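You operate a simulated robot arm through the tools that you are given. There is no shell and no other tool. Be economical: measure what you need, move in short steps, check, and stop when the job is done.

You run a simulated robot arm. Do the job below in one go: nothing can be reset, and whatever is moved stays where it is left.

## Task
Put both pale potatoes in the blue bowl and mash them.
Fine: stand the masher on the plate afterwards.

The check looks at the end state, three seconds after you hand in, the way a careful person would. Anything else that was tipped, shoved, dropped, spilled or broken makes it a failure.

## Robot
A 6-joint arm with a two-finger parallel gripper, fixed in place. Base frame: the origin is at the foot of the arm, x ahead of it, y to its left, z up; the work surface is at about z = 0.8. Units: m, degrees, N and s.
With the tool pointing down near the work surface it reaches from about 0.36 to 0.82 m from the base axis. Its first joint turns from -166.0 to 166.0 degrees. Payload 3.91 kg.
Tool frame: the origin (TCP) lies between the finger pads and is the grasp point; the fingertips stand 0.03 m ahead of it; z points along the fingers, y is the line along which they close. Largest opening 0.11 m; finger width 0.02, thickness 0.01; the body of the gripper, 0.048 by 0.112 m, starts 0.055 m behind the TCP.
Orientation is that of the tool frame in the base frame, as a unit quaternion [x, y, z, w]. With the fingers straight down and closing along the base's y, the tool's x points along the base's -x, its y along +y and its z along -z.

## Interface
- The arm moves only by the tool apply_moves. Its argument "motion" is a list of rows, each a list of 2 entries, a list of its own where there are three numbers: the shift along the base's x, y, z in m, then the turn, a rotation vector about the base's x, y, z in degrees. In form: [[[x, y, z], [rx, ry, rz]], ...]. A call has 1 to 10 rows; each row shifts and turns the commanded pose from where the row before left it. "fingers" is the opening, from 0 (shut) to 1 (fully open), set as the call begins (left out, the last holds). Rows are played at 5 a second. More than 0.05 m and 8.6 degrees between two rows, or a gripper value outside its range, and nothing of the call is played. A pose out of reach is approached as far as the arm can. The call stops where the force on the tool passes 40 N (or 10 N more than at its start, if that is more) or the arm is blocked; 0.2 s more then pass. The fingers move at their own pace (about 0.045 m/s each) and stop on an object; they squeeze with about 30 N. The grip force told is the motor's: it shows also when the fingers shut on nothing. Time passes only in rows, and 0.2 s behind the last, so rows that do not move let the fingers close. It gives the time, the measured TCP pose, the force on the tool (base axes), the opening and the grip force at its end, in the units of the frame above (readings bear some noise).
- Cameras (640 x 400 px; columns grow to the right, rows downward): "scene" is fixed at [0.4039, -0.5001, 1.5647]; the picture's right is [0.39, 0.92, 0.00], its down [0.90, -0.38, -0.24] and it looks along [-0.22, 0.09, -0.97] (base axes); focal length 219 px, centre (320, 200). "wrist" rides on the gripper at [-0.036, 0, -0.057] in the tool frame; the picture's right is [0.00, -1.00, 0.00], its down [0.97, 0.00, -0.24] and it looks along [0.24, 0.00, 0.97] (tool axes); focal length 218 px, centre (320, 200). There is no depth. A picture from a camera that has moved, and an enlarged one, comes with that camera's place and axes in the base frame and with its lens. The place of the scene camera against the robot may be out by one fixed shift of up to 0.018 m in any direction.
- get_image(camera): a new picture of that camera. The clock stands still meanwhile.
- move_column(by): slides the trunk up (or, below 0, down) by that many m; the arm rides with it, the base frame stays. It gives what a move gives, with no picture.
- zoom(camera, box): a new picture of the part [left, top, right, bottom] of that camera's present view, enlarged. The clock stands still meanwhile.
- hand_in(): hands the job in; it is judged then, once.

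Go step by step. Nothing tells you positions but the pictures and the camera data: compare them with the known pose of the tool, close in by small moves and look again before you grip or let go. The budget is 120 turns and 68 pictures, counting those below and the enlarged ones. Unless the task says otherwise, let go and move clear before handing in, and close with one line.

The tools are called after "Request:" by a JSON object that holds its "fn" and its "kwargs". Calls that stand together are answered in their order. apply_moves: Moves the arm, as the interface text tells. Its arguments: {"type":"object","properties":{"motion":{"type":"array","items":{"type":"array"}},"fingers":{"type":"number"}},"required":["motion"]} The other tools are called the same way: move_column (by) slides the trunk up or down; get_image (camera) takes a picture; zoom (camera, box) takes an enlarged picture of a part of a camera's view; hand_in () hands the job in.

At the start:

```text
clock: 0.0
eef_pos: [0.0729, -0.491, 1.2146]
orientation: [0.0, 1.0, 0.0, 0.0]
contact_force: [-0.5, -0.2, 0.6]
gripper_width: 0.1099
grasp_force: 0.0
trunk travel left (down, up): [-0.55, 0.06]
```

scene: 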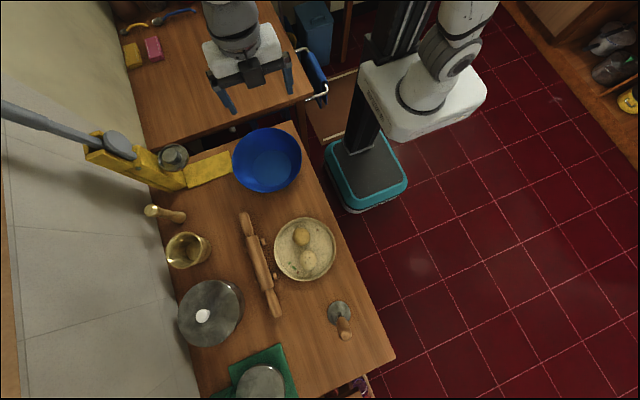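
wrist: 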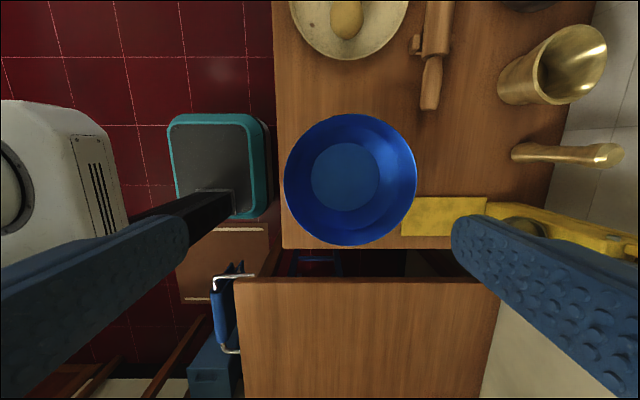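

I see the blue bowl, a plate with two pale potatoes, and a disc-with-handle object that may be the masher. I'll look closer before moving.

Request:
{"fn": "zoom", "kwargs": {"camera": "scene", "box": [260, 200, 400, 360]}}

Request:
{"fn": "zoom", "kwargs": {"camera": "scene", "box": [130, 120, 310, 270]}}

```text
2.50 times, centred on (330, 280) of scene
camera zoom: at [0.4039, -0.5001, 1.5647], right [0.39, 0.92, 0.0], down [0.9, -0.38, -0.24], along [-0.22, 0.09, -0.97], focal length 547 px, centre (295, 0)
```

zoom: 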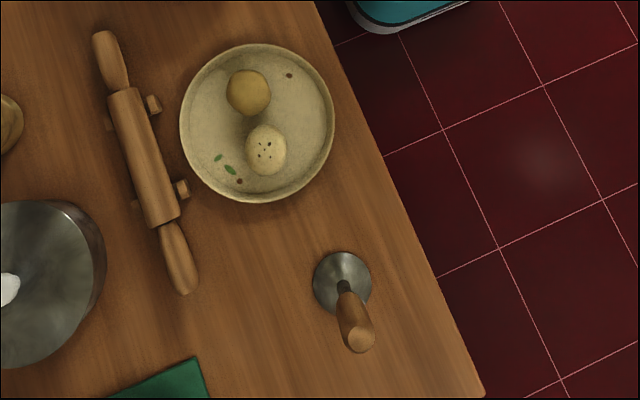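

```text
2.67 times, centred on (220, 195) of scene
camera zoom: at [0.4039, -0.5001, 1.5647], right [0.39, 0.92, 0.0], down [0.9, -0.38, -0.24], along [-0.22, 0.09, -0.97], focal length 583 px, centre (587, 213)
```

zoom: 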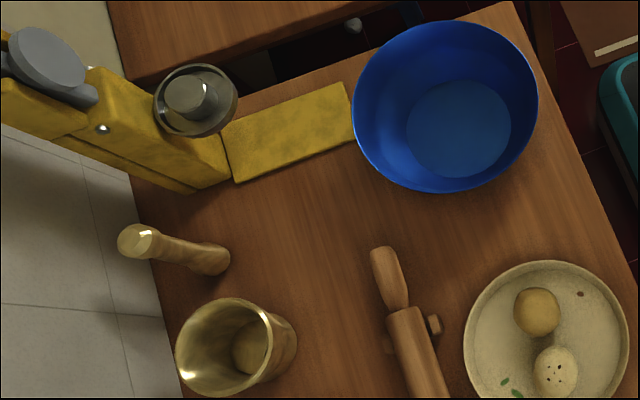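

The masher (steel disc, wooden handle) stands upright near the table's end; the plate holds one speckled pale potato and one browner ball. I'll bring the wrist camera above the plate to tell them apart.

Request:
{"fn": "apply_moves", "kwargs": {"motion": [[[0.04, -0.005, 0], [0, 0, 0]], [[0.04, -0.005, 0], [0, 0, 0]], [[0.04, -0.005, 0], [0, 0, 0]], [[0.04, -0.005, 0], [0, 0, 0]], [[0.04, -0.005, 0], [0, 0, 0]], [[0.04, -0.005, 0], [0, 0, 0]], [[0.04, -0.005, 0], [0, 0, 0]]]}}

Request:
{"fn": "get_image", "kwargs": {"camera": "wrist"}}

```text
clock: 1.6
eef_pos: [0.3558, -0.5281, 1.2131]
orientation: [0.0, 1.0, 0.0, -0.001]
contact_force: [0.6, 0.5, -0.1]
gripper_width: 0.11
grasp_force: 0.0
trunk travel left (down, up): [-0.55, 0.06]
```

```text
63 pictures are left
camera wrist: at [0.3915, -0.5281, 1.2691], right [0.0, -1.0, 0.0], down [-0.97, 0.0, 0.24], along [-0.24, 0.0, -0.97], focal length 218 px, centre (320, 200)
```

wrist: 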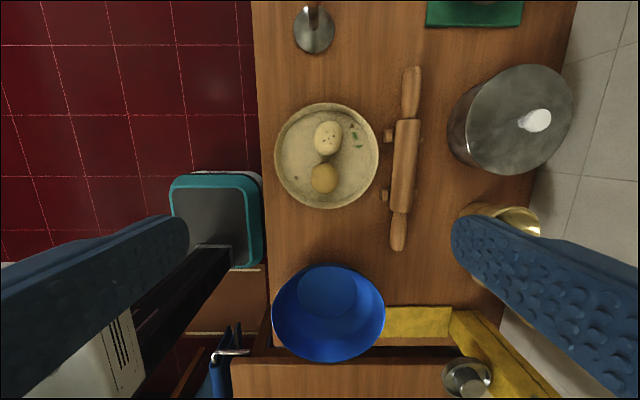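

Request:
{"fn": "zoom", "kwargs": {"camera": "wrist", "box": [260, 90, 420, 220]}}

Request:
{"fn": "zoom", "kwargs": {"camera": "wrist", "box": [440, 190, 560, 270]}}

```text
3.08 times, centred on (340, 155) of wrist
camera zoom: at [0.3915, -0.5281, 1.2691], right [0.0, -1.0, 0.0], down [-0.97, 0.0, 0.24], along [-0.24, 0.0, -0.97], focal length 672 px, centre (258, 338)
```

zoom: 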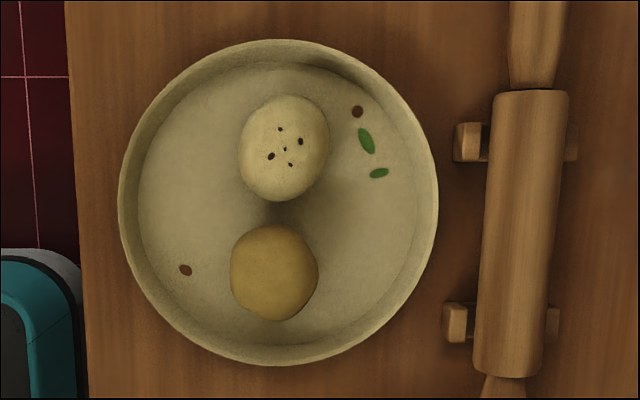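

```text
5.00 times, centred on (500, 230) of wrist
camera zoom: at [0.3915, -0.5281, 1.2691], right [0.0, -1.0, 0.0], down [-0.97, 0.0, 0.24], along [-0.24, 0.0, -0.97], focal length 1091 px, centre (-580, 50)
```

zoom: 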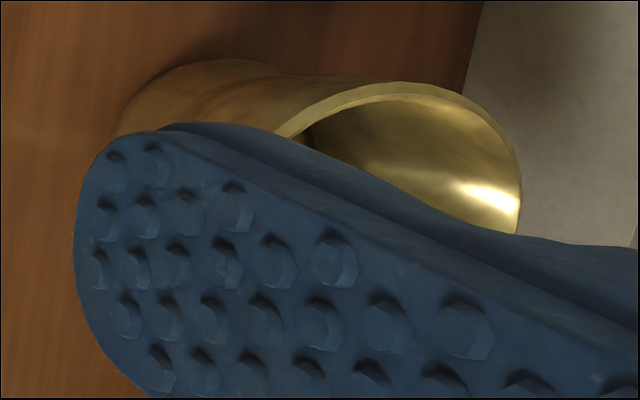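

Both balls on the plate are the potatoes: brown-ish one about (0.328, -0.539), speckled about (0.406, -0.544). I'll descend over the first and check.

Request:
{"fn": "apply_moves", "kwargs": {"motion": [[[-0.014, -0.005, -0.04], [0, 0, 0]], [[-0.014, -0.005, -0.04], [0, 0, 0]], [[0, 0, -0.045], [0, 0, 0]], [[0, 0, -0.045], [0, 0, 0]], [[0, 0, -0.04], [0, 0, 0]]], "fingers": 1}}

Request:
{"fn": "get_image", "kwargs": {"camera": "wrist"}}

Request:
{"fn": "get_image", "kwargs": {"camera": "scene"}}

```text
clock: 2.8
eef_pos: [0.3264, -0.5366, 1.0035]
orientation: [0.0, 1.0, 0.0, 0.0]
contact_force: [0.0, -0.3, 0.1]
gripper_width: 0.1097
grasp_force: 0.0
trunk travel left (down, up): [-0.55, 0.06]
```

```text
60 pictures are left
camera wrist: at [0.3631, -0.5362, 1.0606], right [0.0, -1.0, 0.0], down [-0.97, 0.0, 0.24], along [-0.24, 0.0, -0.97], focal length 218 px, centre (320, 200)
```

wrist: 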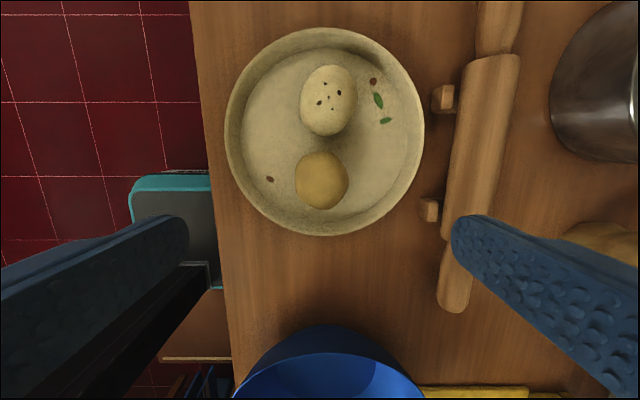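

```text
59 pictures are left
```

scene: 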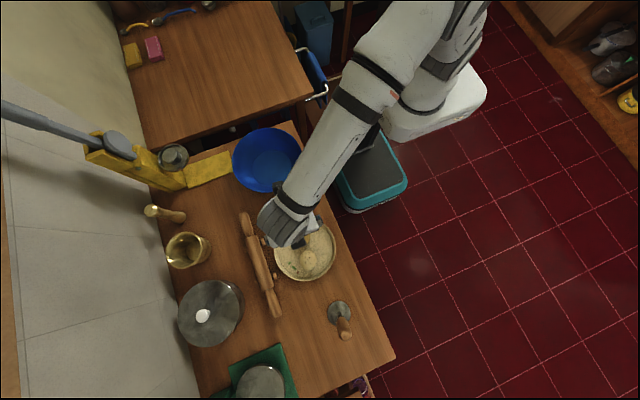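

Brown potato at about (0.329, -0.537), right under the tool. Going down slowly to grasp height.

Request:
{"fn": "apply_moves", "kwargs": {"motion": [[[0.002, -0.001, -0.04], [0, 0, 0]], [[0, 0, -0.04], [0, 0, 0]], [[0, 0, -0.04], [0, 0, 0]], [[0, 0, -0.03], [0, 0, 0]], [[0, 0, 0], [0, 0, 0]]]}}

Request:
{"fn": "get_image", "kwargs": {"camera": "wrist"}}

```text
clock: 4.0
eef_pos: [0.329, -0.5381, 0.8546]
orientation: [0.0, 1.0, -0.001, 0.0]
contact_force: [1.0, -0.4, -0.2]
gripper_width: 0.11
grasp_force: 0.0
trunk travel left (down, up): [-0.55, 0.06]
```

```text
58 pictures are left
camera wrist: at [0.3641, -0.5377, 0.9114], right [0.0, -1.0, 0.0], down [-0.97, 0.0, 0.24], along [-0.24, 0.0, -0.97], focal length 218 px, centre (320, 200)
```

wrist: 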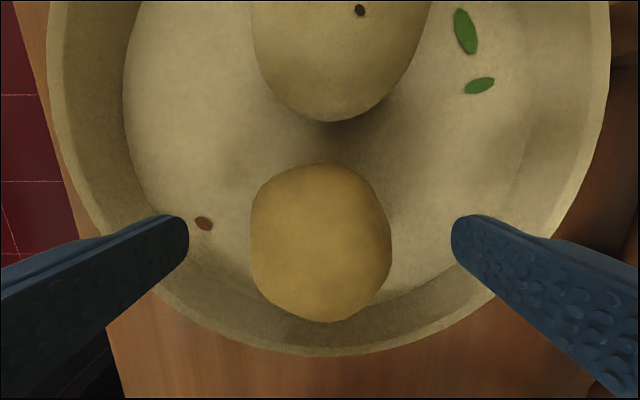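

The potato is centred between the fingers. Lowering a few mm and closing.

Request:
{"fn": "apply_moves", "kwargs": {"motion": [[[0, 0, -0.008], [0, 0, 0]]]}}

Request:
{"fn": "apply_moves", "kwargs": {"motion": [[[0, 0, 0], [0, 0, 0]], [[0, 0, 0], [0, 0, 0]], [[0, 0, 0], [0, 0, 0]], [[0, 0, 0], [0, 0, 0]], [[0, 0, 0], [0, 0, 0]]], "fingers": 0.4}}

```text
clock: 4.4
eef_pos: [0.3279, -0.5373, 0.8469]
orientation: [0.0, 1.0, 0.0, -0.001]
contact_force: [-0.2, 0.1, 0.4]
gripper_width: 0.1099
grasp_force: 0.0
trunk travel left (down, up): [-0.55, 0.06]
```

```text
clock: 5.6
eef_pos: [0.3286, -0.5396, 0.846]
orientation: [0.0, 1.0, 0.001, 0.0]
contact_force: [0.0, -0.3, 0.4]
gripper_width: 0.0604
grasp_force: 30.4
trunk travel left (down, up): [-0.55, 0.06]
```

Gripped at 0.060 m width. Lifting and looking.

Request:
{"fn": "apply_moves", "kwargs": {"motion": [[[0, 0, 0.02], [0, 0, 0]], [[0, 0, 0.04], [0, 0, 0]], [[0, 0, 0.045], [0, 0, 0]], [[0, 0, 0.045], [0, 0, 0]], [[0, 0, 0.045], [0, 0, 0]]]}}

Request:
{"fn": "apply_moves", "kwargs": {"motion": [[[-0.045, 0, 0], [0, 0, 0]], [[-0.045, 0, 0], [0, 0, 0]], [[-0.045, 0, 0], [0, 0, 0]], [[-0.045, -0.005, 0], [0, 0, 0]]]}}

Request:
{"fn": "get_image", "kwargs": {"camera": "wrist"}}

Request:
{"fn": "get_image", "kwargs": {"camera": "scene"}}

```text
clock: 6.8
eef_pos: [0.325, -0.5376, 1.0408]
orientation: [0.001, 1.0, 0.0, -0.001]
contact_force: [0.0, 0.3, -1.4]
gripper_width: 0.0601
grasp_force: 30.2
trunk travel left (down, up): [-0.55, 0.06]
```

```text
clock: 7.8
eef_pos: [0.1434, -0.5426, 1.0401]
orientation: [0.0, 1.0, 0.001, 0.0]
contact_force: [0.0, 0.5, -0.8]
gripper_width: 0.0604
grasp_force: 30.3
trunk travel left (down, up): [-0.55, 0.06]
```

```text
57 pictures are left
camera wrist: at [0.1791, -0.5438, 1.0971], right [0.0, -1.0, 0.0], down [-0.97, 0.0, 0.24], along [-0.24, 0.0, -0.97], focal length 218 px, centre (320, 200)
```

wrist: 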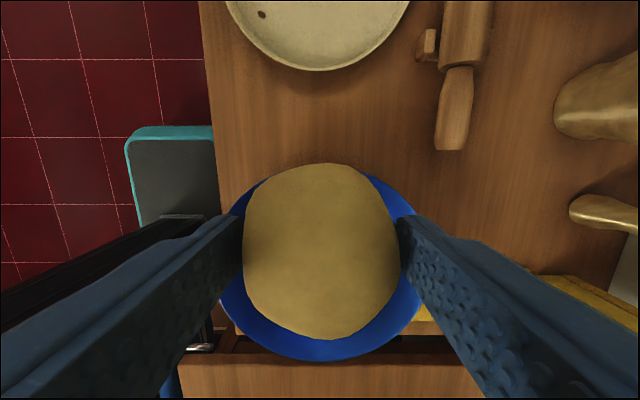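

```text
56 pictures are left
```

scene: 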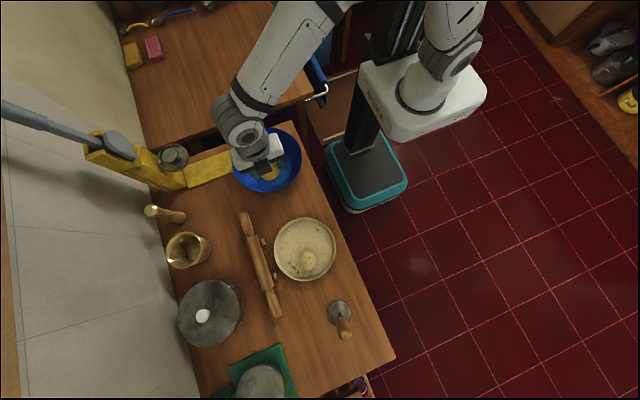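

Bowl centre is about (0.045, -0.546), flat floor roughly 0.14 m across, rim z≈0.87. I'll set this potato on the far side of the centre (x≈0.013).

Request:
{"fn": "apply_moves", "kwargs": {"motion": [[[-0.045, -0.002, 0], [0, 0, 0]], [[-0.045, -0.001, 0], [0, 0, 0]], [[-0.04, 0, 0], [0, 0, 0]], [[0, 0, -0.04], [0, 0, 0]], [[0, 0, -0.04], [0, 0, 0]], [[0, 0, -0.03], [0, 0, 0]], [[0, 0, 0], [0, 0, 0]]]}}

Request:
{"fn": "get_image", "kwargs": {"camera": "wrist"}}

```text
clock: 9.4
eef_pos: [0.019, -0.5477, 0.9304]
orientation: [0.0, 1.0, 0.0, 0.0]
contact_force: [0.3, -0.2, -0.7]
gripper_width: 0.0606
grasp_force: 29.9
trunk travel left (down, up): [-0.55, 0.06]
```

```text
55 pictures are left
camera wrist: at [0.0543, -0.5476, 0.9872], right [0.0, -1.0, 0.0], down [-0.97, 0.0, 0.24], along [-0.24, 0.0, -0.97], focal length 218 px, centre (320, 200)
```

wrist: 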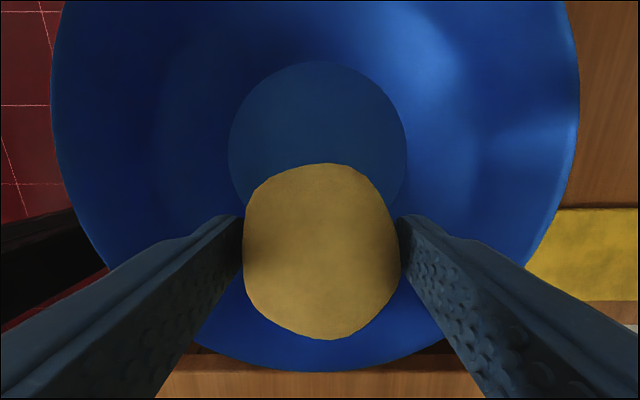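

Floor circle is centred at (0.045, -0.546). Lowering to just above the floor.

Request:
{"fn": "apply_moves", "kwargs": {"motion": [[[-0.003, 0.001, -0.03], [0, 0, 0]], [[-0.002, 0, -0.03], [0, 0, 0]], [[0, 0, -0.013], [0, 0, 0]], [[0, 0, -0.008], [0, 0, 0]], [[0, 0, 0], [0, 0, 0]]]}}

```text
clock: 10.6
eef_pos: [0.0129, -0.5453, 0.8513]
orientation: [0.0, 1.0, 0.0, 0.0]
contact_force: [-1.2, 0.5, -1.3]
gripper_width: 0.0604
grasp_force: 30.4
trunk travel left (down, up): [-0.55, 0.06]
```

Request:
{"fn": "apply_moves", "kwargs": {"motion": [[[0, 0, -0.003], [0, 0, 0]], [[0, 0, -0.003], [0, 0, 0]]]}}

Request:
{"fn": "apply_moves", "kwargs": {"motion": [[[0, 0, 0], [0, 0, 0]], [[0, 0, 0], [0, 0, 0]], [[0, 0, 0], [0, 0, 0]]], "fingers": 0.8}}

Request:
{"fn": "apply_moves", "kwargs": {"motion": [[[0, 0, 0.02], [0, 0, 0]], [[0, 0, 0.04], [0, 0, 0]], [[0, 0, 0.045], [0, 0, 0]], [[0, 0, 0.045], [0, 0, 0]]]}}

Request:
{"fn": "get_image", "kwargs": {"camera": "wrist"}}

```text
clock: 11.2
eef_pos: [0.0131, -0.5448, 0.8464]
orientation: [0.0, 1.0, -0.002, 0.0]
contact_force: [3.2, 1.4, 17.2]
gripper_width: 0.0607
grasp_force: 30.0
trunk travel left (down, up): [-0.55, 0.06]
```

```text
clock: 12.0
eef_pos: [0.0133, -0.5439, 0.8443]
orientation: [0.0, 1.0, 0.0, 0.0]
contact_force: [0.9, -0.3, 1.0]
gripper_width: 0.088
grasp_force: 0.1
trunk travel left (down, up): [-0.55, 0.06]
```

```text
clock: 13.0
eef_pos: [0.0156, -0.5418, 0.995]
orientation: [0.0, 1.0, 0.0, 0.001]
contact_force: [-0.2, 0.5, -0.8]
gripper_width: 0.0881
grasp_force: 0.1
trunk travel left (down, up): [-0.55, 0.06]
```

```text
54 pictures are left
camera wrist: at [0.0515, -0.5414, 1.0509], right [0.0, -1.0, 0.0], down [-0.97, 0.0, 0.24], along [-0.24, 0.0, -0.97], focal length 218 px, centre (320, 200)
```

wrist: 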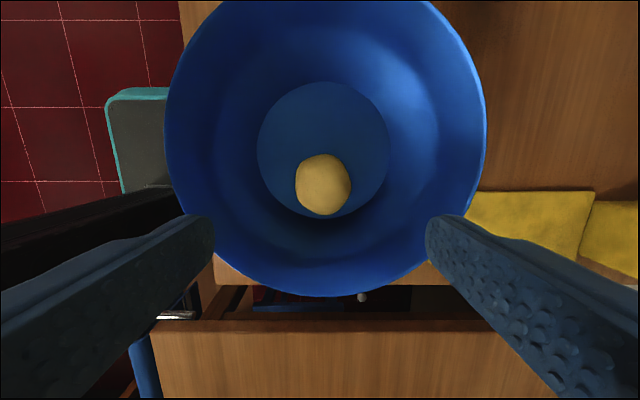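

First potato sits in the bowl. Now to the speckled one at about (0.405, -0.544).

Request:
{"fn": "apply_moves", "kwargs": {"motion": [[[0.043, 0, 0.015], [0, 0, 0]], [[0.043, 0, 0], [0, 0, 0]], [[0.043, 0, 0], [0, 0, 0]], [[0.043, 0, 0], [0, 0, 0]], [[0.044, 0, 0], [0, 0, 0]], [[0.044, 0, 0], [0, 0, 0]], [[0.044, 0, 0], [0, 0, 0]], [[0.044, 0, 0], [0, 0, 0]], [[0.044, 0, 0], [0, 0, 0]], [[0, 0, -0.04], [0, 0, 0]]], "fingers": 1}}

Request:
{"fn": "get_image", "kwargs": {"camera": "wrist"}}

```text
clock: 15.2
eef_pos: [0.4087, -0.5476, 0.9673]
orientation: [0.001, 1.0, 0.0, 0.0]
contact_force: [0.5, -0.2, 0.8]
gripper_width: 0.11
grasp_force: 0.1
trunk travel left (down, up): [-0.55, 0.06]
```

```text
53 pictures are left
camera wrist: at [0.444, -0.547, 1.0241], right [0.0, -1.0, 0.0], down [-0.97, 0.0, 0.24], along [-0.24, 0.0, -0.97], focal length 218 px, centre (320, 200)
```

wrist: 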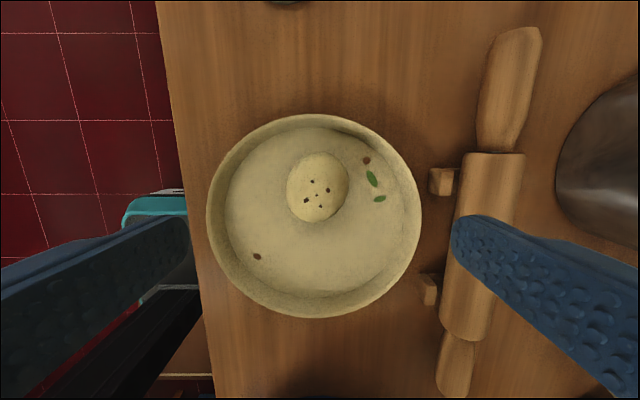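

Potato is at about (0.409, -0.544). Descending.

Request:
{"fn": "apply_moves", "kwargs": {"motion": [[[0, 0.003, -0.04], [0, 0, 0]], [[0, 0, -0.04], [0, 0, 0]], [[0, 0, -0.032], [0, 0, 0]], [[0, 0, 0], [0, 0, 0]]]}}

Request:
{"fn": "get_image", "kwargs": {"camera": "wrist"}}

```text
clock: 16.2
eef_pos: [0.404, -0.541, 0.8551]
orientation: [0.0, 1.0, 0.001, 0.0]
contact_force: [0.7, -0.2, -0.2]
gripper_width: 0.1103
grasp_force: 0.1
trunk travel left (down, up): [-0.55, 0.06]
```

```text
52 pictures are left
camera wrist: at [0.4402, -0.541, 0.9124], right [0.0, -1.0, 0.0], down [-0.97, 0.0, 0.24], along [-0.24, 0.0, -0.97], focal length 218 px, centre (320, 200)
```

wrist: 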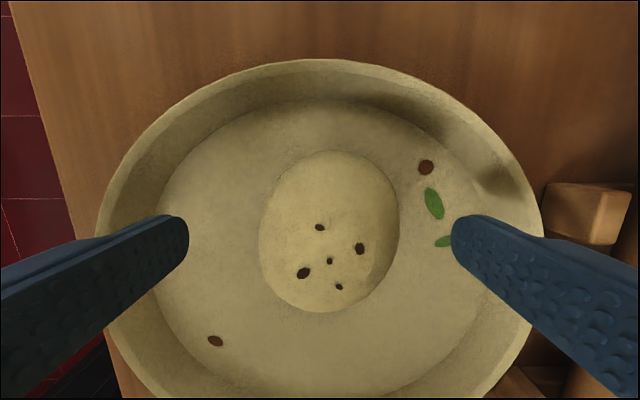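

Centred within a few mm; small correction, lower and close.

Request:
{"fn": "apply_moves", "kwargs": {"motion": [[[0.002, -0.003, -0.008], [0, 0, 0]], [[0, 0, 0], [0, 0, 0]]]}}

Request:
{"fn": "apply_moves", "kwargs": {"motion": [[[0, 0, 0], [0, 0, 0]], [[0, 0, 0], [0, 0, 0]], [[0, 0, 0], [0, 0, 0]], [[0, 0, 0], [0, 0, 0]], [[0, 0, 0], [0, 0, 0]]], "fingers": 0.4}}

Request:
{"fn": "apply_moves", "kwargs": {"motion": [[[0, 0, 0.02], [0, 0, 0]], [[0, 0, 0.04], [0, 0, 0]], [[0, 0, 0.045], [0, 0, 0]], [[0, 0, 0.045], [0, 0, 0]], [[0, 0, 0.03], [0, 0, 0]]]}}

Request:
{"fn": "get_image", "kwargs": {"camera": "wrist"}}

```text
clock: 16.8
eef_pos: [0.4059, -0.5436, 0.849]
orientation: [0.0, 1.0, 0.0, 0.0]
contact_force: [-0.6, 0.1, -0.9]
gripper_width: 0.1101
grasp_force: 0.1
trunk travel left (down, up): [-0.55, 0.06]
```

```text
clock: 18.0
eef_pos: [0.4075, -0.5439, 0.8495]
orientation: [0.0, 1.0, 0.0, 0.001]
contact_force: [-0.3, -0.4, 0.7]
gripper_width: 0.0606
grasp_force: 30.4
trunk travel left (down, up): [-0.55, 0.06]
```

```text
clock: 19.2
eef_pos: [0.4088, -0.5426, 1.0285]
orientation: [0.0, 1.0, 0.0, 0.0]
contact_force: [0.2, 0.5, -1.3]
gripper_width: 0.0602
grasp_force: 30.0
trunk travel left (down, up): [-0.55, 0.06]
```

```text
51 pictures are left
camera wrist: at [0.4449, -0.5424, 1.0854], right [0.0, -1.0, 0.0], down [-0.97, 0.0, 0.24], along [-0.24, 0.0, -0.97], focal length 218 px, centre (320, 200)
```

wrist: 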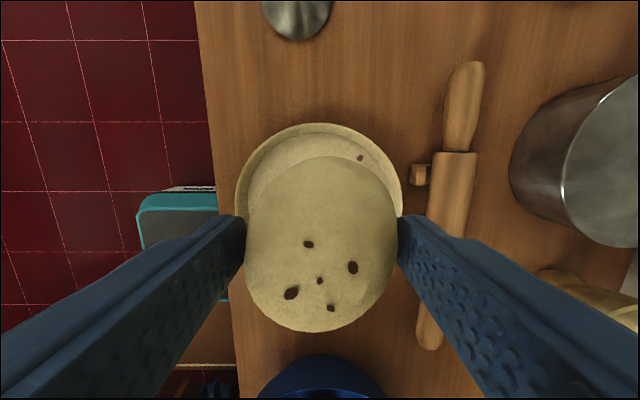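

Held. Carrying it to the near half of the bowl floor (x≈0.083).

Request:
{"fn": "apply_moves", "kwargs": {"motion": [[[-0.041, 0, 0], [0, 0, 0]], [[-0.041, 0, 0], [0, 0, 0]], [[-0.041, 0, 0], [0, 0, 0]], [[-0.041, 0, 0], [0, 0, 0]], [[-0.041, 0, 0], [0, 0, 0]], [[-0.041, 0, 0], [0, 0, 0]], [[-0.041, 0, 0], [0, 0, 0]], [[-0.037, 0, -0.04], [0, 0, 0]], [[0, 0, -0.04], [0, 0, 0]], [[0, 0, 0], [0, 0, 0]]]}}

Request:
{"fn": "get_image", "kwargs": {"camera": "wrist"}}

```text
refused: row 8 steps farther than a row can; nothing moved
```

```text
50 pictures are left
camera wrist: at [0.4449, -0.5424, 1.0854], right [0.0, -1.0, 0.0], down [-0.97, 0.0, 0.24], along [-0.24, 0.0, -0.97], focal length 218 px, centre (320, 200)
```

wrist: 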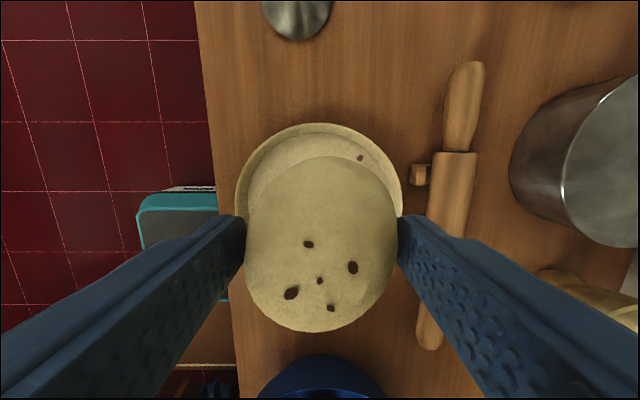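

One row was too long, so nothing moved; repeating with shorter steps.

Request:
{"fn": "apply_moves", "kwargs": {"motion": [[[-0.041, 0, 0], [0, 0, 0]], [[-0.041, 0, 0], [0, 0, 0]], [[-0.041, 0, 0], [0, 0, 0]], [[-0.041, 0, 0], [0, 0, 0]], [[-0.041, 0, 0], [0, 0, 0]], [[-0.041, 0, 0], [0, 0, 0]], [[-0.041, 0, 0], [0, 0, 0]], [[-0.037, 0, 0], [0, 0, 0]], [[0, 0, -0.045], [0, 0, 0]], [[0, 0, -0.045], [0, 0, 0]]]}}

Request:
{"fn": "get_image", "kwargs": {"camera": "wrist"}}

```text
clock: 21.4
eef_pos: [0.0834, -0.5426, 0.9379]
orientation: [0.0, 1.0, 0.0, -0.001]
contact_force: [-0.3, 0.6, -0.3]
gripper_width: 0.0603
grasp_force: 29.9
trunk travel left (down, up): [-0.55, 0.06]
```

```text
49 pictures are left
camera wrist: at [0.1191, -0.5423, 0.9946], right [0.0, -1.0, 0.0], down [-0.97, 0.0, 0.24], along [-0.24, 0.0, -0.97], focal length 218 px, centre (320, 200)
```

wrist: 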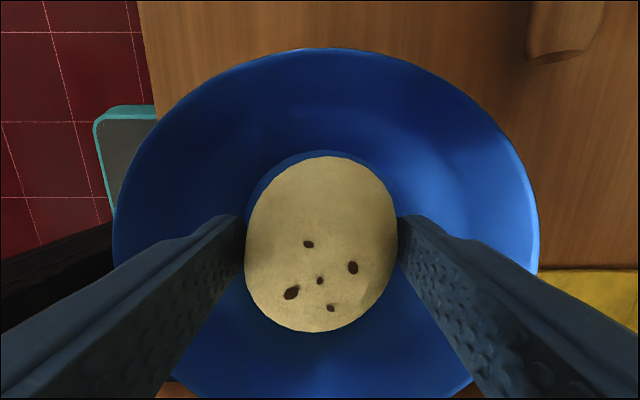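

Over the right place. Lowering to the floor and releasing.

Request:
{"fn": "apply_moves", "kwargs": {"motion": [[[0.001, -0.002, -0.035], [0, 0, 0]], [[0, 0, -0.035], [0, 0, 0]], [[0, 0, -0.013], [0, 0, 0]], [[0, 0, -0.003], [0, 0, 0]], [[0, 0, -0.002], [0, 0, 0]]]}}

Request:
{"fn": "apply_moves", "kwargs": {"motion": [[[0, 0, 0], [0, 0, 0]], [[0, 0, 0], [0, 0, 0]], [[0, 0, 0], [0, 0, 0]]], "fingers": 0.8}}

Request:
{"fn": "apply_moves", "kwargs": {"motion": [[[0, 0, 0.02], [0, 0, 0]], [[0, 0, 0.04], [0, 0, 0]], [[0, 0, 0.045], [0, 0, 0]], [[0, 0, 0.045], [0, 0, 0]], [[0, 0, 0.045], [0, 0, 0]]]}}

Request:
{"fn": "get_image", "kwargs": {"camera": "wrist"}}

```text
clock: 22.6
eef_pos: [0.0837, -0.5442, 0.8514]
orientation: [0.0, 1.0, 0.0, 0.0]
contact_force: [1.0, -0.9, -1.2]
gripper_width: 0.0605
grasp_force: 30.0
trunk travel left (down, up): [-0.55, 0.06]
```

```text
clock: 23.4
eef_pos: [0.085, -0.5444, 0.851]
orientation: [0.0, 1.0, 0.0, 0.001]
contact_force: [0.0, -0.4, -0.2]
gripper_width: 0.088
grasp_force: 0.1
trunk travel left (down, up): [-0.55, 0.06]
```

```text
clock: 24.6
eef_pos: [0.0854, -0.5441, 1.0474]
orientation: [0.0, 1.0, 0.0, 0.0]
contact_force: [0.3, 0.3, 0.5]
gripper_width: 0.088
grasp_force: 0.0
trunk travel left (down, up): [-0.55, 0.06]
```

```text
48 pictures are left
camera wrist: at [0.122, -0.5447, 1.1049], right [0.0, -1.0, 0.0], down [-0.97, 0.0, 0.24], along [-0.24, 0.0, -0.97], focal length 218 px, centre (320, 200)
```

wrist: 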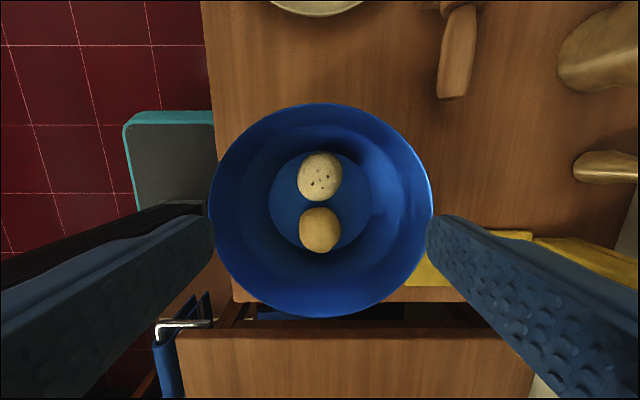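

Both potatoes sit side by side on the bowl floor. The masher stands upright near (0.597, -0.518), top about z=1.0; moving toward it at height to look.

Request:
{"fn": "apply_moves", "kwargs": {"motion": [[[0.042, 0.002, 0.02], [0, 0, 0]], [[0.042, 0.002, 0.02], [0, 0, 0]], [[0.042, 0.002, 0.02], [0, 0, 0]], [[0.042, 0.002, 0.02], [0, 0, 0]], [[0.042, 0.003, 0.01], [0, 0, 0]], [[0.042, 0.003, 0], [0, 0, 0]], [[0.042, 0.003, 0], [0, 0, 0]], [[0.042, 0.003, 0], [0, 0, 0]], [[0.042, 0.003, 0], [0, 0, 0]], [[0.042, 0.003, 0], [0, 0, 0]]], "fingers": 1}}

Request:
{"fn": "get_image", "kwargs": {"camera": "wrist"}}

Request:
{"fn": "get_image", "kwargs": {"camera": "scene"}}

```text
clock: 26.8
eef_pos: [0.5073, -0.5206, 1.137]
orientation: [0.0, 1.0, 0.0, 0.0]
contact_force: [0.4, 0.4, 0.6]
gripper_width: 0.1101
grasp_force: 0.0
trunk travel left (down, up): [-0.55, 0.06]
```

```text
47 pictures are left
camera wrist: at [0.5427, -0.5205, 1.1928], right [0.0, -1.0, 0.0], down [-0.97, 0.0, 0.24], along [-0.24, 0.0, -0.97], focal length 218 px, centre (320, 200)
```

wrist: 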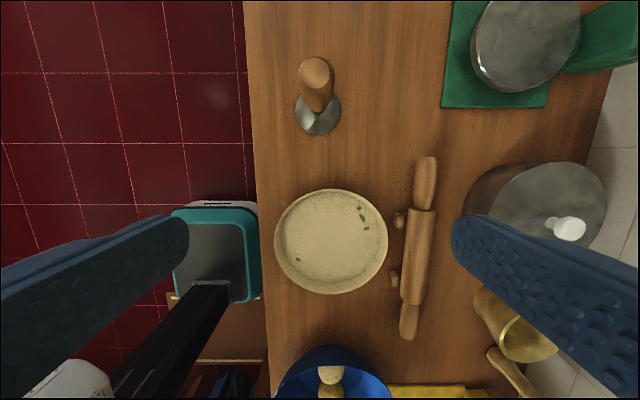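

```text
46 pictures are left
```

scene: 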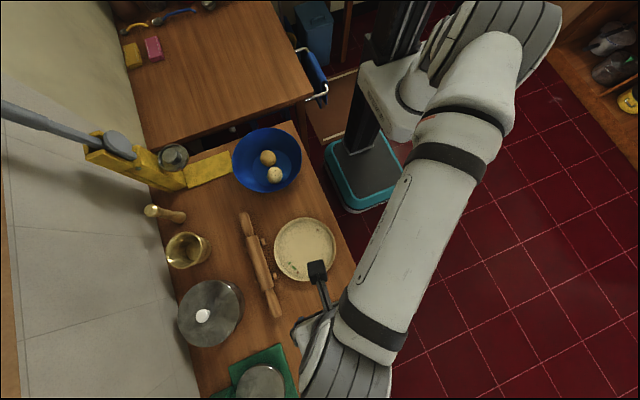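

Masher base is about (0.593, -0.516). Moving above the handle top and looking from there for a better height estimate.

Request:
{"fn": "apply_moves", "kwargs": {"motion": [[[0.04, 0.002, 0], [0, 0, 0]], [[0.044, 0.003, 0], [0, 0, 0]], [[0, 0, -0.03], [0, 0, 0]], [[0, 0, 0], [0, 0, 0]]]}}

Request:
{"fn": "get_image", "kwargs": {"camera": "wrist"}}

```text
clock: 27.8
eef_pos: [0.5874, -0.5184, 1.1077]
orientation: [-0.001, 1.0, 0.0, -0.001]
contact_force: [-0.4, -0.3, 0.0]
gripper_width: 0.1101
grasp_force: 0.0
trunk travel left (down, up): [-0.55, 0.06]
```

```text
45 pictures are left
camera wrist: at [0.6231, -0.5185, 1.164], right [0.0, -1.0, 0.0], down [-0.97, 0.0, 0.24], along [-0.24, 0.0, -0.97], focal length 218 px, centre (320, 200)
```

wrist: 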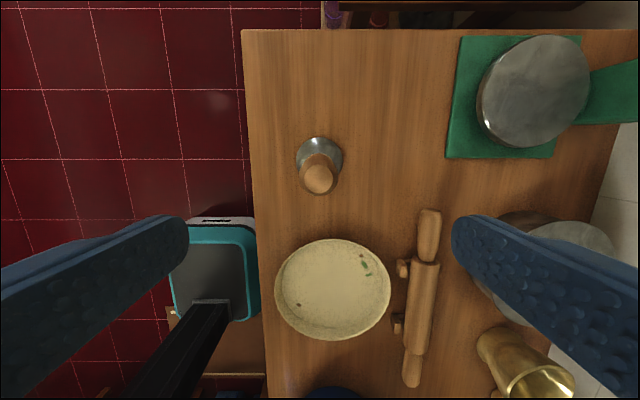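

Handle top triangulates to about (0.599, -0.518, 1.006). Approaching just above it.

Request:
{"fn": "apply_moves", "kwargs": {"motion": [[[0.005, 0, -0.02], [0, 0, 0]], [[0.005, 0, -0.03], [0, 0, 0]], [[0, 0, 0], [0, 0, 0]]]}}

Request:
{"fn": "get_image", "kwargs": {"camera": "wrist"}}

```text
clock: 28.6
eef_pos: [0.597, -0.5146, 1.0576]
orientation: [0.0, 1.0, 0.0, -0.001]
contact_force: [0.0, 0.2, 0.2]
gripper_width: 0.11
grasp_force: 0.1
trunk travel left (down, up): [-0.55, 0.06]
```

```text
44 pictures are left
camera wrist: at [0.6328, -0.5143, 1.1137], right [0.0, -1.0, 0.0], down [-0.97, 0.0, 0.24], along [-0.24, 0.0, -0.97], focal length 218 px, centre (320, 200)
```

wrist: 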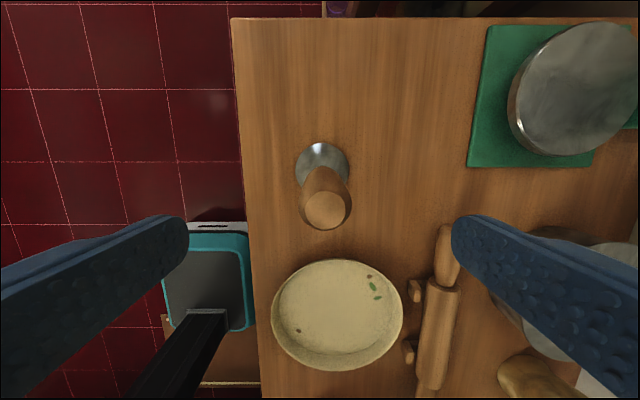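

Handle top at (0.599, -0.518). Lowering around the handle to TCP z≈0.97.

Request:
{"fn": "apply_moves", "kwargs": {"motion": [[[0.002, -0.003, -0.02], [0, 0, 0]], [[0, 0, -0.03], [0, 0, 0]], [[0, 0, -0.03], [0, 0, 0]], [[0, 0, -0.008], [0, 0, 0]], [[0, 0, 0], [0, 0, 0]]]}}

Request:
{"fn": "get_image", "kwargs": {"camera": "wrist"}}

Request:
{"fn": "get_image", "kwargs": {"camera": "scene"}}

```text
clock: 29.8
eef_pos: [0.5999, -0.5186, 0.9695]
orientation: [0.0, 1.0, 0.0, 0.001]
contact_force: [-0.1, -0.1, -0.9]
gripper_width: 0.1102
grasp_force: 0.1
trunk travel left (down, up): [-0.55, 0.06]
```

```text
43 pictures are left
camera wrist: at [0.6359, -0.5189, 1.0264], right [0.0, -1.0, 0.0], down [-0.97, 0.0, 0.24], along [-0.24, 0.0, -0.97], focal length 218 px, centre (320, 200)
```

wrist: 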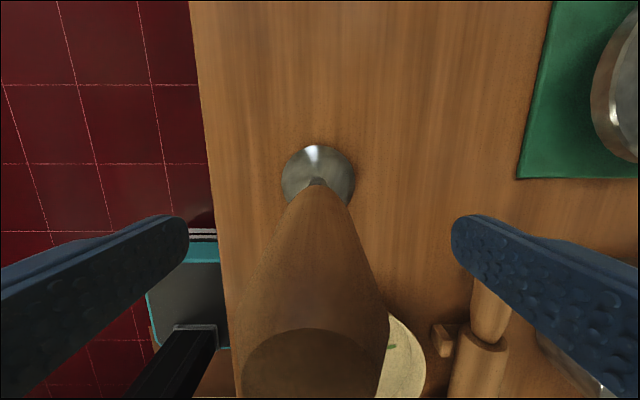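

```text
42 pictures are left
```

scene: 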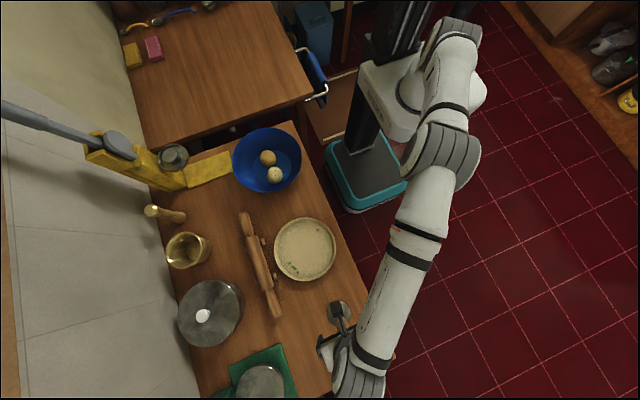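

Handle is between the fingers. Closing on it.

Request:
{"fn": "apply_moves", "kwargs": {"motion": [[[0, 0, 0], [0, 0, 0]], [[0, 0, 0], [0, 0, 0]], [[0, 0, 0], [0, 0, 0]], [[0, 0, 0], [0, 0, 0]], [[0, 0, 0], [0, 0, 0]], [[0, 0, 0], [0, 0, 0]]], "fingers": 0.05}}

Request:
{"fn": "apply_moves", "kwargs": {"motion": [[[0, 0, 0.01], [0, 0, 0]], [[0, 0, 0.03], [0, 0, 0]], [[0, 0, 0], [0, 0, 0]]]}}

Request:
{"fn": "get_image", "kwargs": {"camera": "wrist"}}

```text
clock: 31.2
eef_pos: [0.6002, -0.519, 0.9693]
orientation: [0.001, 1.0, 0.0, 0.001]
contact_force: [-0.4, 1.8, -0.2]
gripper_width: 0.033
grasp_force: 30.1
trunk travel left (down, up): [-0.55, 0.06]
```

```text
clock: 32.0
eef_pos: [0.6003, -0.5205, 1.0086]
orientation: [0.0, 1.0, 0.0, 0.0]
contact_force: [-0.2, -0.4, -2.3]
gripper_width: 0.0326
grasp_force: 30.3
trunk travel left (down, up): [-0.55, 0.06]
```

```text
41 pictures are left
camera wrist: at [0.6354, -0.5208, 1.0651], right [0.0, -1.0, 0.0], down [-0.97, 0.0, 0.24], along [-0.24, 0.0, -0.97], focal length 218 px, centre (320, 200)
```

wrist: 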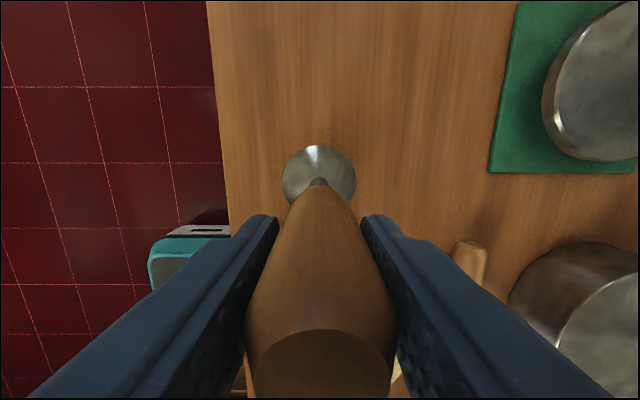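

Masher is held vertically; disc bottom is about 0.169 m below the TCP. Raising it and carrying it over the bowl.

Request:
{"fn": "apply_moves", "kwargs": {"motion": [[[0, 0, 0.04], [0, 0, 0]], [[0, 0, 0.04], [0, 0, 0]], [[0, 0, 0.04], [0, 0, 0]], [[-0.04, -0.002, 0], [0, 0, 0]], [[-0.04, -0.002, 0], [0, 0, 0]], [[-0.04, -0.002, 0], [0, 0, 0]], [[-0.04, -0.002, 0], [0, 0, 0]], [[-0.04, -0.002, 0], [0, 0, 0]], [[-0.04, -0.002, 0], [0, 0, 0]], [[-0.04, -0.002, 0], [0, 0, 0]]]}}

Request:
{"fn": "apply_moves", "kwargs": {"motion": [[[-0.04, -0.002, 0], [0, 0, 0]], [[-0.04, -0.002, 0], [0, 0, 0]], [[-0.04, -0.002, 0], [0, 0, 0]], [[-0.04, -0.002, 0], [0, 0, 0]], [[-0.04, -0.002, 0], [0, 0, 0]], [[-0.035, 0, 0], [0, 0, 0]], [[0, 0, 0], [0, 0, 0]]]}}

Request:
{"fn": "get_image", "kwargs": {"camera": "wrist"}}

Request:
{"fn": "get_image", "kwargs": {"camera": "scene"}}

```text
clock: 34.2
eef_pos: [0.5468, -0.5549, 1.1425]
orientation: [0.0, 1.0, 0.001, 0.0]
contact_force: [-0.1, 0.0, -2.6]
gripper_width: 0.0326
grasp_force: 29.5
out of reach, approached as far as the arm can: row 4, 5, 6, 7, 8, 9, 10
trunk travel left (down, up): [-0.55, 0.06]
```

```text
clock: 35.8
eef_pos: [0.5074, -0.5832, 1.1528]
orientation: [0.0, 1.0, 0.002, -0.001]
contact_force: [-0.9, 0.3, -2.9]
gripper_width: 0.0327
grasp_force: 30.1
out of reach, approached as far as the arm can: row 1, 2, 3, 4, 5, 6
trunk travel left (down, up): [-0.55, 0.06]
```

```text
40 pictures are left
camera wrist: at [0.5432, -0.5834, 1.2095], right [0.0, -1.0, 0.0], down [-0.97, 0.0, 0.24], along [-0.24, 0.0, -0.97], focal length 218 px, centre (320, 200)
```

wrist: 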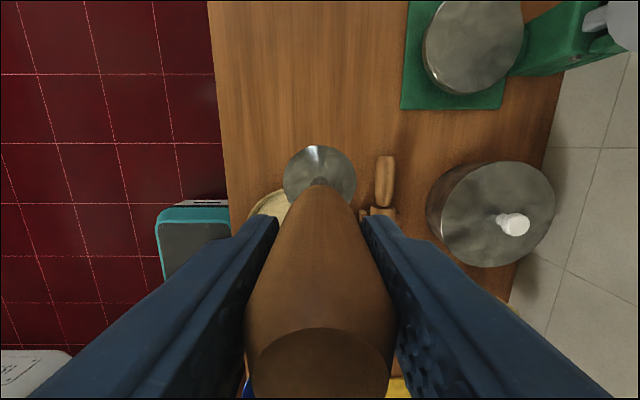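

```text
39 pictures are left
```

scene: 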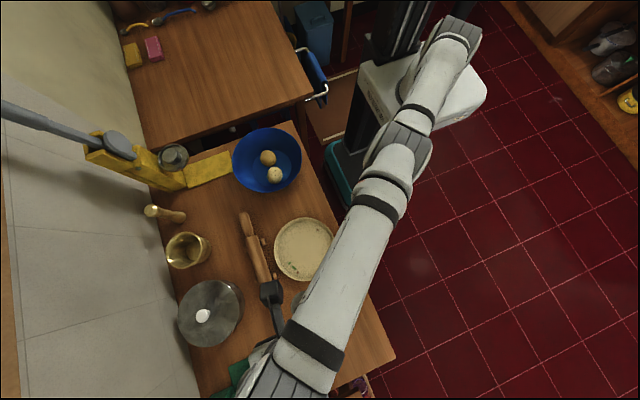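

The arm reached its limit at this height and slid along it. I'll come back inward and down a little, in a short step, and check what it does.

Request:
{"fn": "apply_moves", "kwargs": {"motion": [[[-0.01, 0.01, -0.02], [0, 0, 0]], [[-0.01, 0.01, -0.02], [0, 0, 0]]]}}

```text
clock: 36.4
eef_pos: [0.508, -0.5876, 1.1424]
orientation: [0.001, 1.0, 0.001, 0.0]
contact_force: [0.0, 0.0, -3.2]
gripper_width: 0.0327
grasp_force: 30.2
out of reach, approached as far as the arm can: row 1, 2
trunk travel left (down, up): [-0.55, 0.06]
```

The elbow seems nearly straight, so inward moves do little. Straight down there is still ~0.1 m of clearance below the disc, so I'll try lowering only.

Request:
{"fn": "apply_moves", "kwargs": {"motion": [[[0, 0, -0.02], [0, 0, 0]], [[0, 0, -0.02], [0, 0, 0]]]}}

```text
clock: 37.0
eef_pos: [0.5138, -0.5952, 1.1074]
orientation: [0.0, 1.0, 0.001, -0.001]
contact_force: [-0.2, 0.0, -2.6]
gripper_width: 0.0324
grasp_force: 29.8
out of reach, approached as far as the arm can: row 1, 2
trunk travel left (down, up): [-0.55, 0.06]
```

I'll check the arm's shape and test a pure radial-inward command.

Request:
{"fn": "apply_moves", "kwargs": {"motion": [[[-0.026, 0.03, 0], [0, 0, 0]], [[-0.026, 0.03, 0], [0, 0, 0]]]}}

Request:
{"fn": "get_image", "kwargs": {"camera": "scene"}}

```text
clock: 37.6
eef_pos: [0.5123, -0.5947, 1.1126]
orientation: [0.0, 1.0, 0.001, -0.001]
contact_force: [0.4, -0.6, -1.3]
gripper_width: 0.0324
grasp_force: 30.1
out of reach, approached as far as the arm can: row 1, 2
trunk travel left (down, up): [-0.55, 0.06]
```

```text
38 pictures are left
```

scene: 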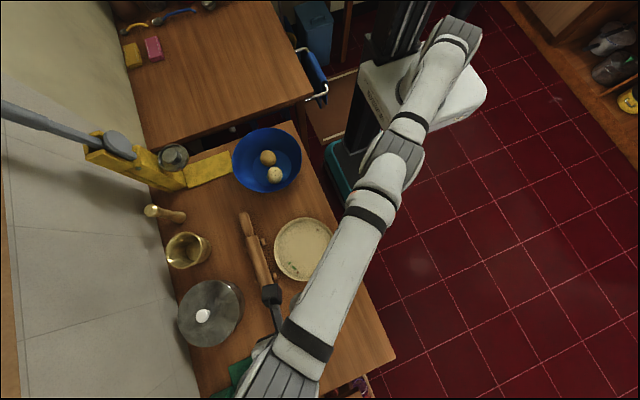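

The arm is fully straight in the picture. Lowering further at this spot (nothing under the disc) should put the target inside the reach and let the elbow bend.

Request:
{"fn": "apply_moves", "kwargs": {"motion": [[[0, 0, -0.02], [0, 0, 0]], [[-0.005, 0.006, -0.02], [0, 0, 0]], [[-0.007, 0.008, -0.01], [0, 0, 0]]]}}

```text
clock: 38.4
eef_pos: [0.5166, -0.6026, 1.0677]
orientation: [0.0, 1.0, 0.001, -0.001]
contact_force: [0.6, -0.3, -2.7]
gripper_width: 0.0326
grasp_force: 29.9
out of reach, approached as far as the arm can: row 1, 2, 3
trunk travel left (down, up): [-0.55, 0.06]
```

Still straight. Near a straight elbow even a small inward step needs a big joint change, so I'll try very small inward steps.

Request:
{"fn": "apply_moves", "kwargs": {"motion": [[[-0.0007, 0.0008, 0], [0, 0, 0]], [[-0.0007, 0.0008, 0], [0, 0, 0]], [[-0.0007, 0.0008, 0], [0, 0, 0]], [[-0.0014, 0.0016, 0], [0, 0, 0]], [[-0.0014, 0.0016, 0], [0, 0, 0]], [[-0.002, 0.0023, 0], [0, 0, 0]], [[-0.002, 0.0023, 0], [0, 0, 0]], [[-0.003, 0.0035, 0], [0, 0, 0]], [[-0.003, 0.0035, 0], [0, 0, 0]], [[-0.003, 0.0035, 0], [0, 0, 0]]]}}

```text
clock: 40.6
eef_pos: [0.5159, -0.6057, 1.0689]
orientation: [0.0, 1.0, 0.001, -0.002]
contact_force: [0.5, -0.4, -2.5]
gripper_width: 0.0324
grasp_force: 29.9
out of reach, approached as far as the arm can: row 3, 5, 6, 8, 9, 10
trunk travel left (down, up): [-0.55, 0.06]
```

Small steps don't break it; a tilt of the tool should, since it makes the elbow joint move. Tilting 8° with the tips toward the base, then stepping inward.

Request:
{"fn": "apply_moves", "kwargs": {"motion": [[[-0.01, 0.012, 0], [3.05, 2.6, 0]], [[-0.012, 0.014, 0], [3.05, 2.6, 0]], [[-0.01, 0.012, 0], [0, 0, 0]], [[-0.01, 0.012, 0], [0, 0, 0]]]}}

```text
clock: 41.6
eef_pos: [0.4958, -0.5825, 1.0713]
orientation: [0.0, 0.997, 0.054, -0.046]
contact_force: [-0.3, -0.1, -3.0]
gripper_width: 0.0327
grasp_force: 30.2
out of reach, approached as far as the arm can: row 2, 3, 4
trunk travel left (down, up): [-0.55, 0.06]
```

Still at the limit; trying the tilt back the other way while holding the position inward.

Request:
{"fn": "apply_moves", "kwargs": {"motion": [[[0, 0, 0], [-1.5, -1.3, 0]], [[0, 0, 0], [-1.5, -1.3, 0]], [[0, 0, 0], [-1.5, -1.3, 0]], [[0, 0, 0], [-1.5, -1.3, 0]]]}}

```text
clock: 42.6
eef_pos: [0.5123, -0.6053, 1.0785]
orientation: [0.0, 1.0, 0.001, 0.0]
contact_force: [-0.3, 0.0, -2.1]
gripper_width: 0.0325
grasp_force: 30.5
out of reach, approached as far as the arm can: row 1, 2, 3, 4
trunk travel left (down, up): [-0.55, 0.06]
```

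The elbow needs a larger bend to break free; tilting 24° with matching hand motion, then stepping inward a little.

Request:
{"fn": "apply_moves", "kwargs": {"motion": [[[-0.0224, 0.0264, 0.002], [6.1, 5.17, 0]], [[-0.022, 0.0259, 0.0065], [6.1, 5.17, 0]], [[-0.0213, 0.0252, 0.0105], [6.1, 5.17, 0]], [[-0.006, 0.0076, 0], [0, 0, 0]], [[-0.006, 0.0076, 0], [0, 0, 0]], [[-0.006, 0.0076, 0], [0, 0, 0]]]}}

```text
clock: 44.0
eef_pos: [0.4374, -0.5184, 1.0902]
orientation: [0.001, 0.978, 0.159, -0.135]
contact_force: [-0.3, 0.4, -2.9]
gripper_width: 0.0326
grasp_force: 30.4
out of reach, approached as far as the arm can: row 1, 2
trunk travel left (down, up): [-0.55, 0.06]
```

It broke free: the later rows were in reach. Moving further inward, then straightening the tool.

Request:
{"fn": "apply_moves", "kwargs": {"motion": [[[-0.025, 0.025, 0], [0, 0, 0]], [[-0.03, 0.025, 0], [0, 0, 0]], [[-0.01, 0.01, 0], [-3.05, -2.585, 0]], [[-0.01, 0.01, 0], [-3.05, -2.585, 0]], [[-0.01, 0.01, 0], [-3.05, -2.585, 0]], [[-0.01, 0.01, 0], [-3.05, -2.585, 0]], [[-0.01, 0.01, 0], [-3.05, -2.585, 0]], [[-0.01, 0.01, 0], [-3.05, -2.585, 0]]]}}

Request:
{"fn": "get_image", "kwargs": {"camera": "wrist"}}

Request:
{"fn": "get_image", "kwargs": {"camera": "scene"}}

```text
clock: 45.8
eef_pos: [0.3233, -0.4101, 1.0879]
orientation: [0.0, 1.0, 0.0, 0.0]
contact_force: [-0.4, -0.5, -1.9]
gripper_width: 0.0325
grasp_force: 30.0
trunk travel left (down, up): [-0.55, 0.06]
```

```text
37 pictures are left
camera wrist: at [0.3591, -0.4096, 1.1448], right [0.0, -1.0, 0.0], down [-0.97, 0.0, 0.24], along [-0.24, 0.0, -0.97], focal length 218 px, centre (320, 200)
```

wrist: 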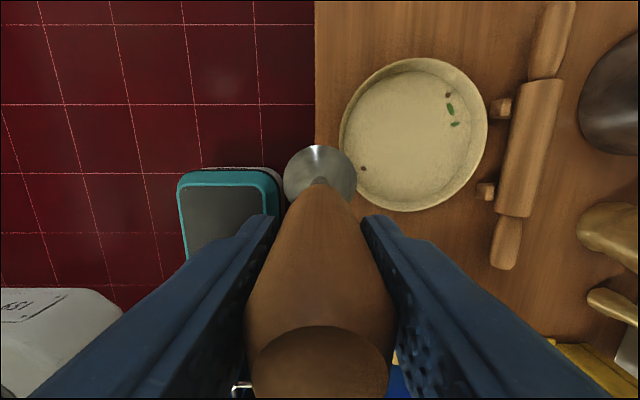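

```text
36 pictures are left
```

scene: 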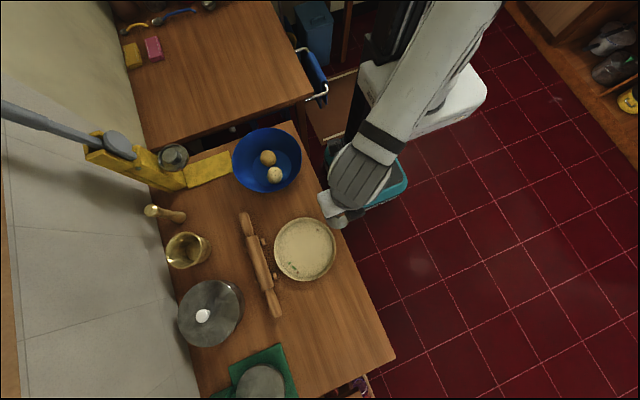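

Recovered: masher upright, in reach. Moving over the bowl with the disc bottom at about z=0.92.

Request:
{"fn": "apply_moves", "kwargs": {"motion": [[[-0.035, -0.0193, 0], [0, 0, 0]], [[-0.035, -0.0193, 0], [0, 0, 0]], [[-0.034, -0.0193, 0], [0, 0, 0]], [[-0.034, -0.0193, 0], [0, 0, 0]], [[-0.034, -0.0193, 0], [0, 0, 0]], [[-0.034, -0.0193, 0], [0, 0, 0]], [[-0.034, -0.0193, 0], [0, 0, 0]], [[0, 0, 0], [0, 0, 0]]]}}

Request:
{"fn": "get_image", "kwargs": {"camera": "wrist"}}

Request:
{"fn": "zoom", "kwargs": {"camera": "scene", "box": [200, 100, 340, 200]}}

```text
clock: 47.6
eef_pos: [0.0817, -0.5461, 1.0861]
orientation: [-0.001, 1.0, 0.0, 0.0]
contact_force: [-1.1, -0.9, -1.9]
gripper_width: 0.0327
grasp_force: 30.4
trunk travel left (down, up): [-0.55, 0.06]
```

```text
35 pictures are left
camera wrist: at [0.1164, -0.5466, 1.1423], right [0.0, -1.0, 0.0], down [-0.97, 0.0, 0.24], along [-0.24, 0.0, -0.97], focal length 218 px, centre (320, 200)
```

wrist: 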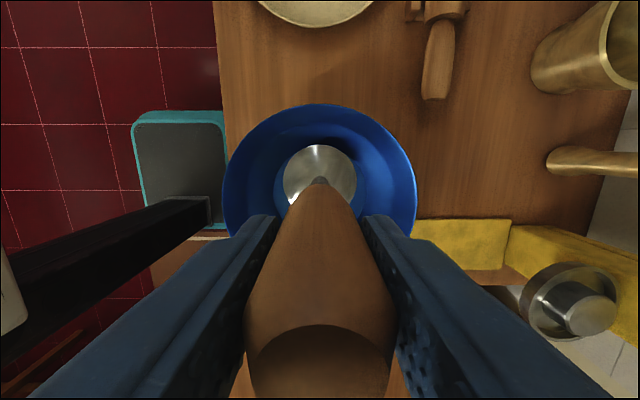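

```text
4.00 times, centred on (270, 150) of scene
camera zoom: at [0.4039, -0.5001, 1.5647], right [0.39, 0.92, 0.0], down [0.9, -0.38, -0.24], along [-0.22, 0.09, -0.97], focal length 875 px, centre (520, 400)
```

zoom: 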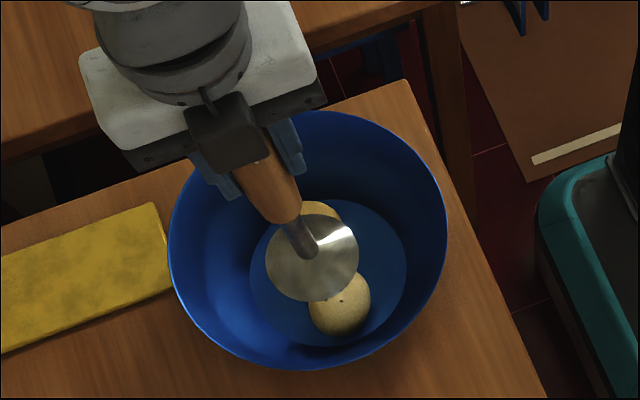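

The disc is above the near potato. Lowering into the bowl and pressing.

Request:
{"fn": "apply_moves", "kwargs": {"motion": [[[0.001, 0.001, -0.02], [0, 0, 0]], [[0, 0, -0.015], [0, 0, 0]], [[0, 0, -0.01], [0, 0, 0]], [[0, 0, -0.01], [0, 0, 0]], [[0, 0, -0.01], [0, 0, 0]], [[0, 0, -0.01], [0, 0, 0]]]}}

Request:
{"fn": "zoom", "kwargs": {"camera": "scene", "box": [200, 100, 340, 200]}}

```text
clock: 49.0
eef_pos: [0.0842, -0.5437, 1.0107]
orientation: [0.0, 1.0, 0.004, 0.0]
contact_force: [0.6, -0.6, -3.0]
gripper_width: 0.0329
grasp_force: 29.9
trunk travel left (down, up): [-0.55, 0.06]
```

```text
4.00 times, centred on (270, 150) of scene
camera zoom: at [0.4039, -0.5001, 1.5647], right [0.39, 0.92, 0.0], down [0.9, -0.38, -0.24], along [-0.22, 0.09, -0.97], focal length 875 px, centre (520, 400)
```

zoom: 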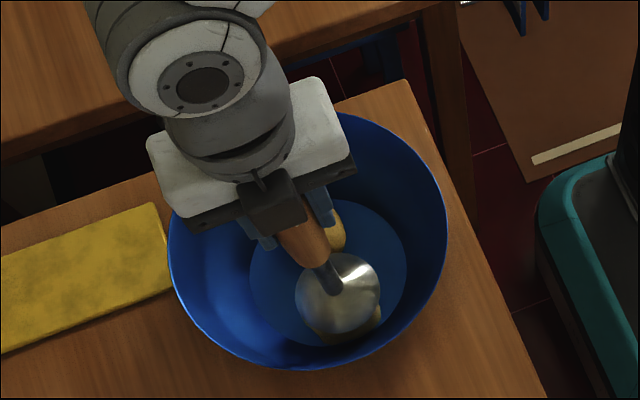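

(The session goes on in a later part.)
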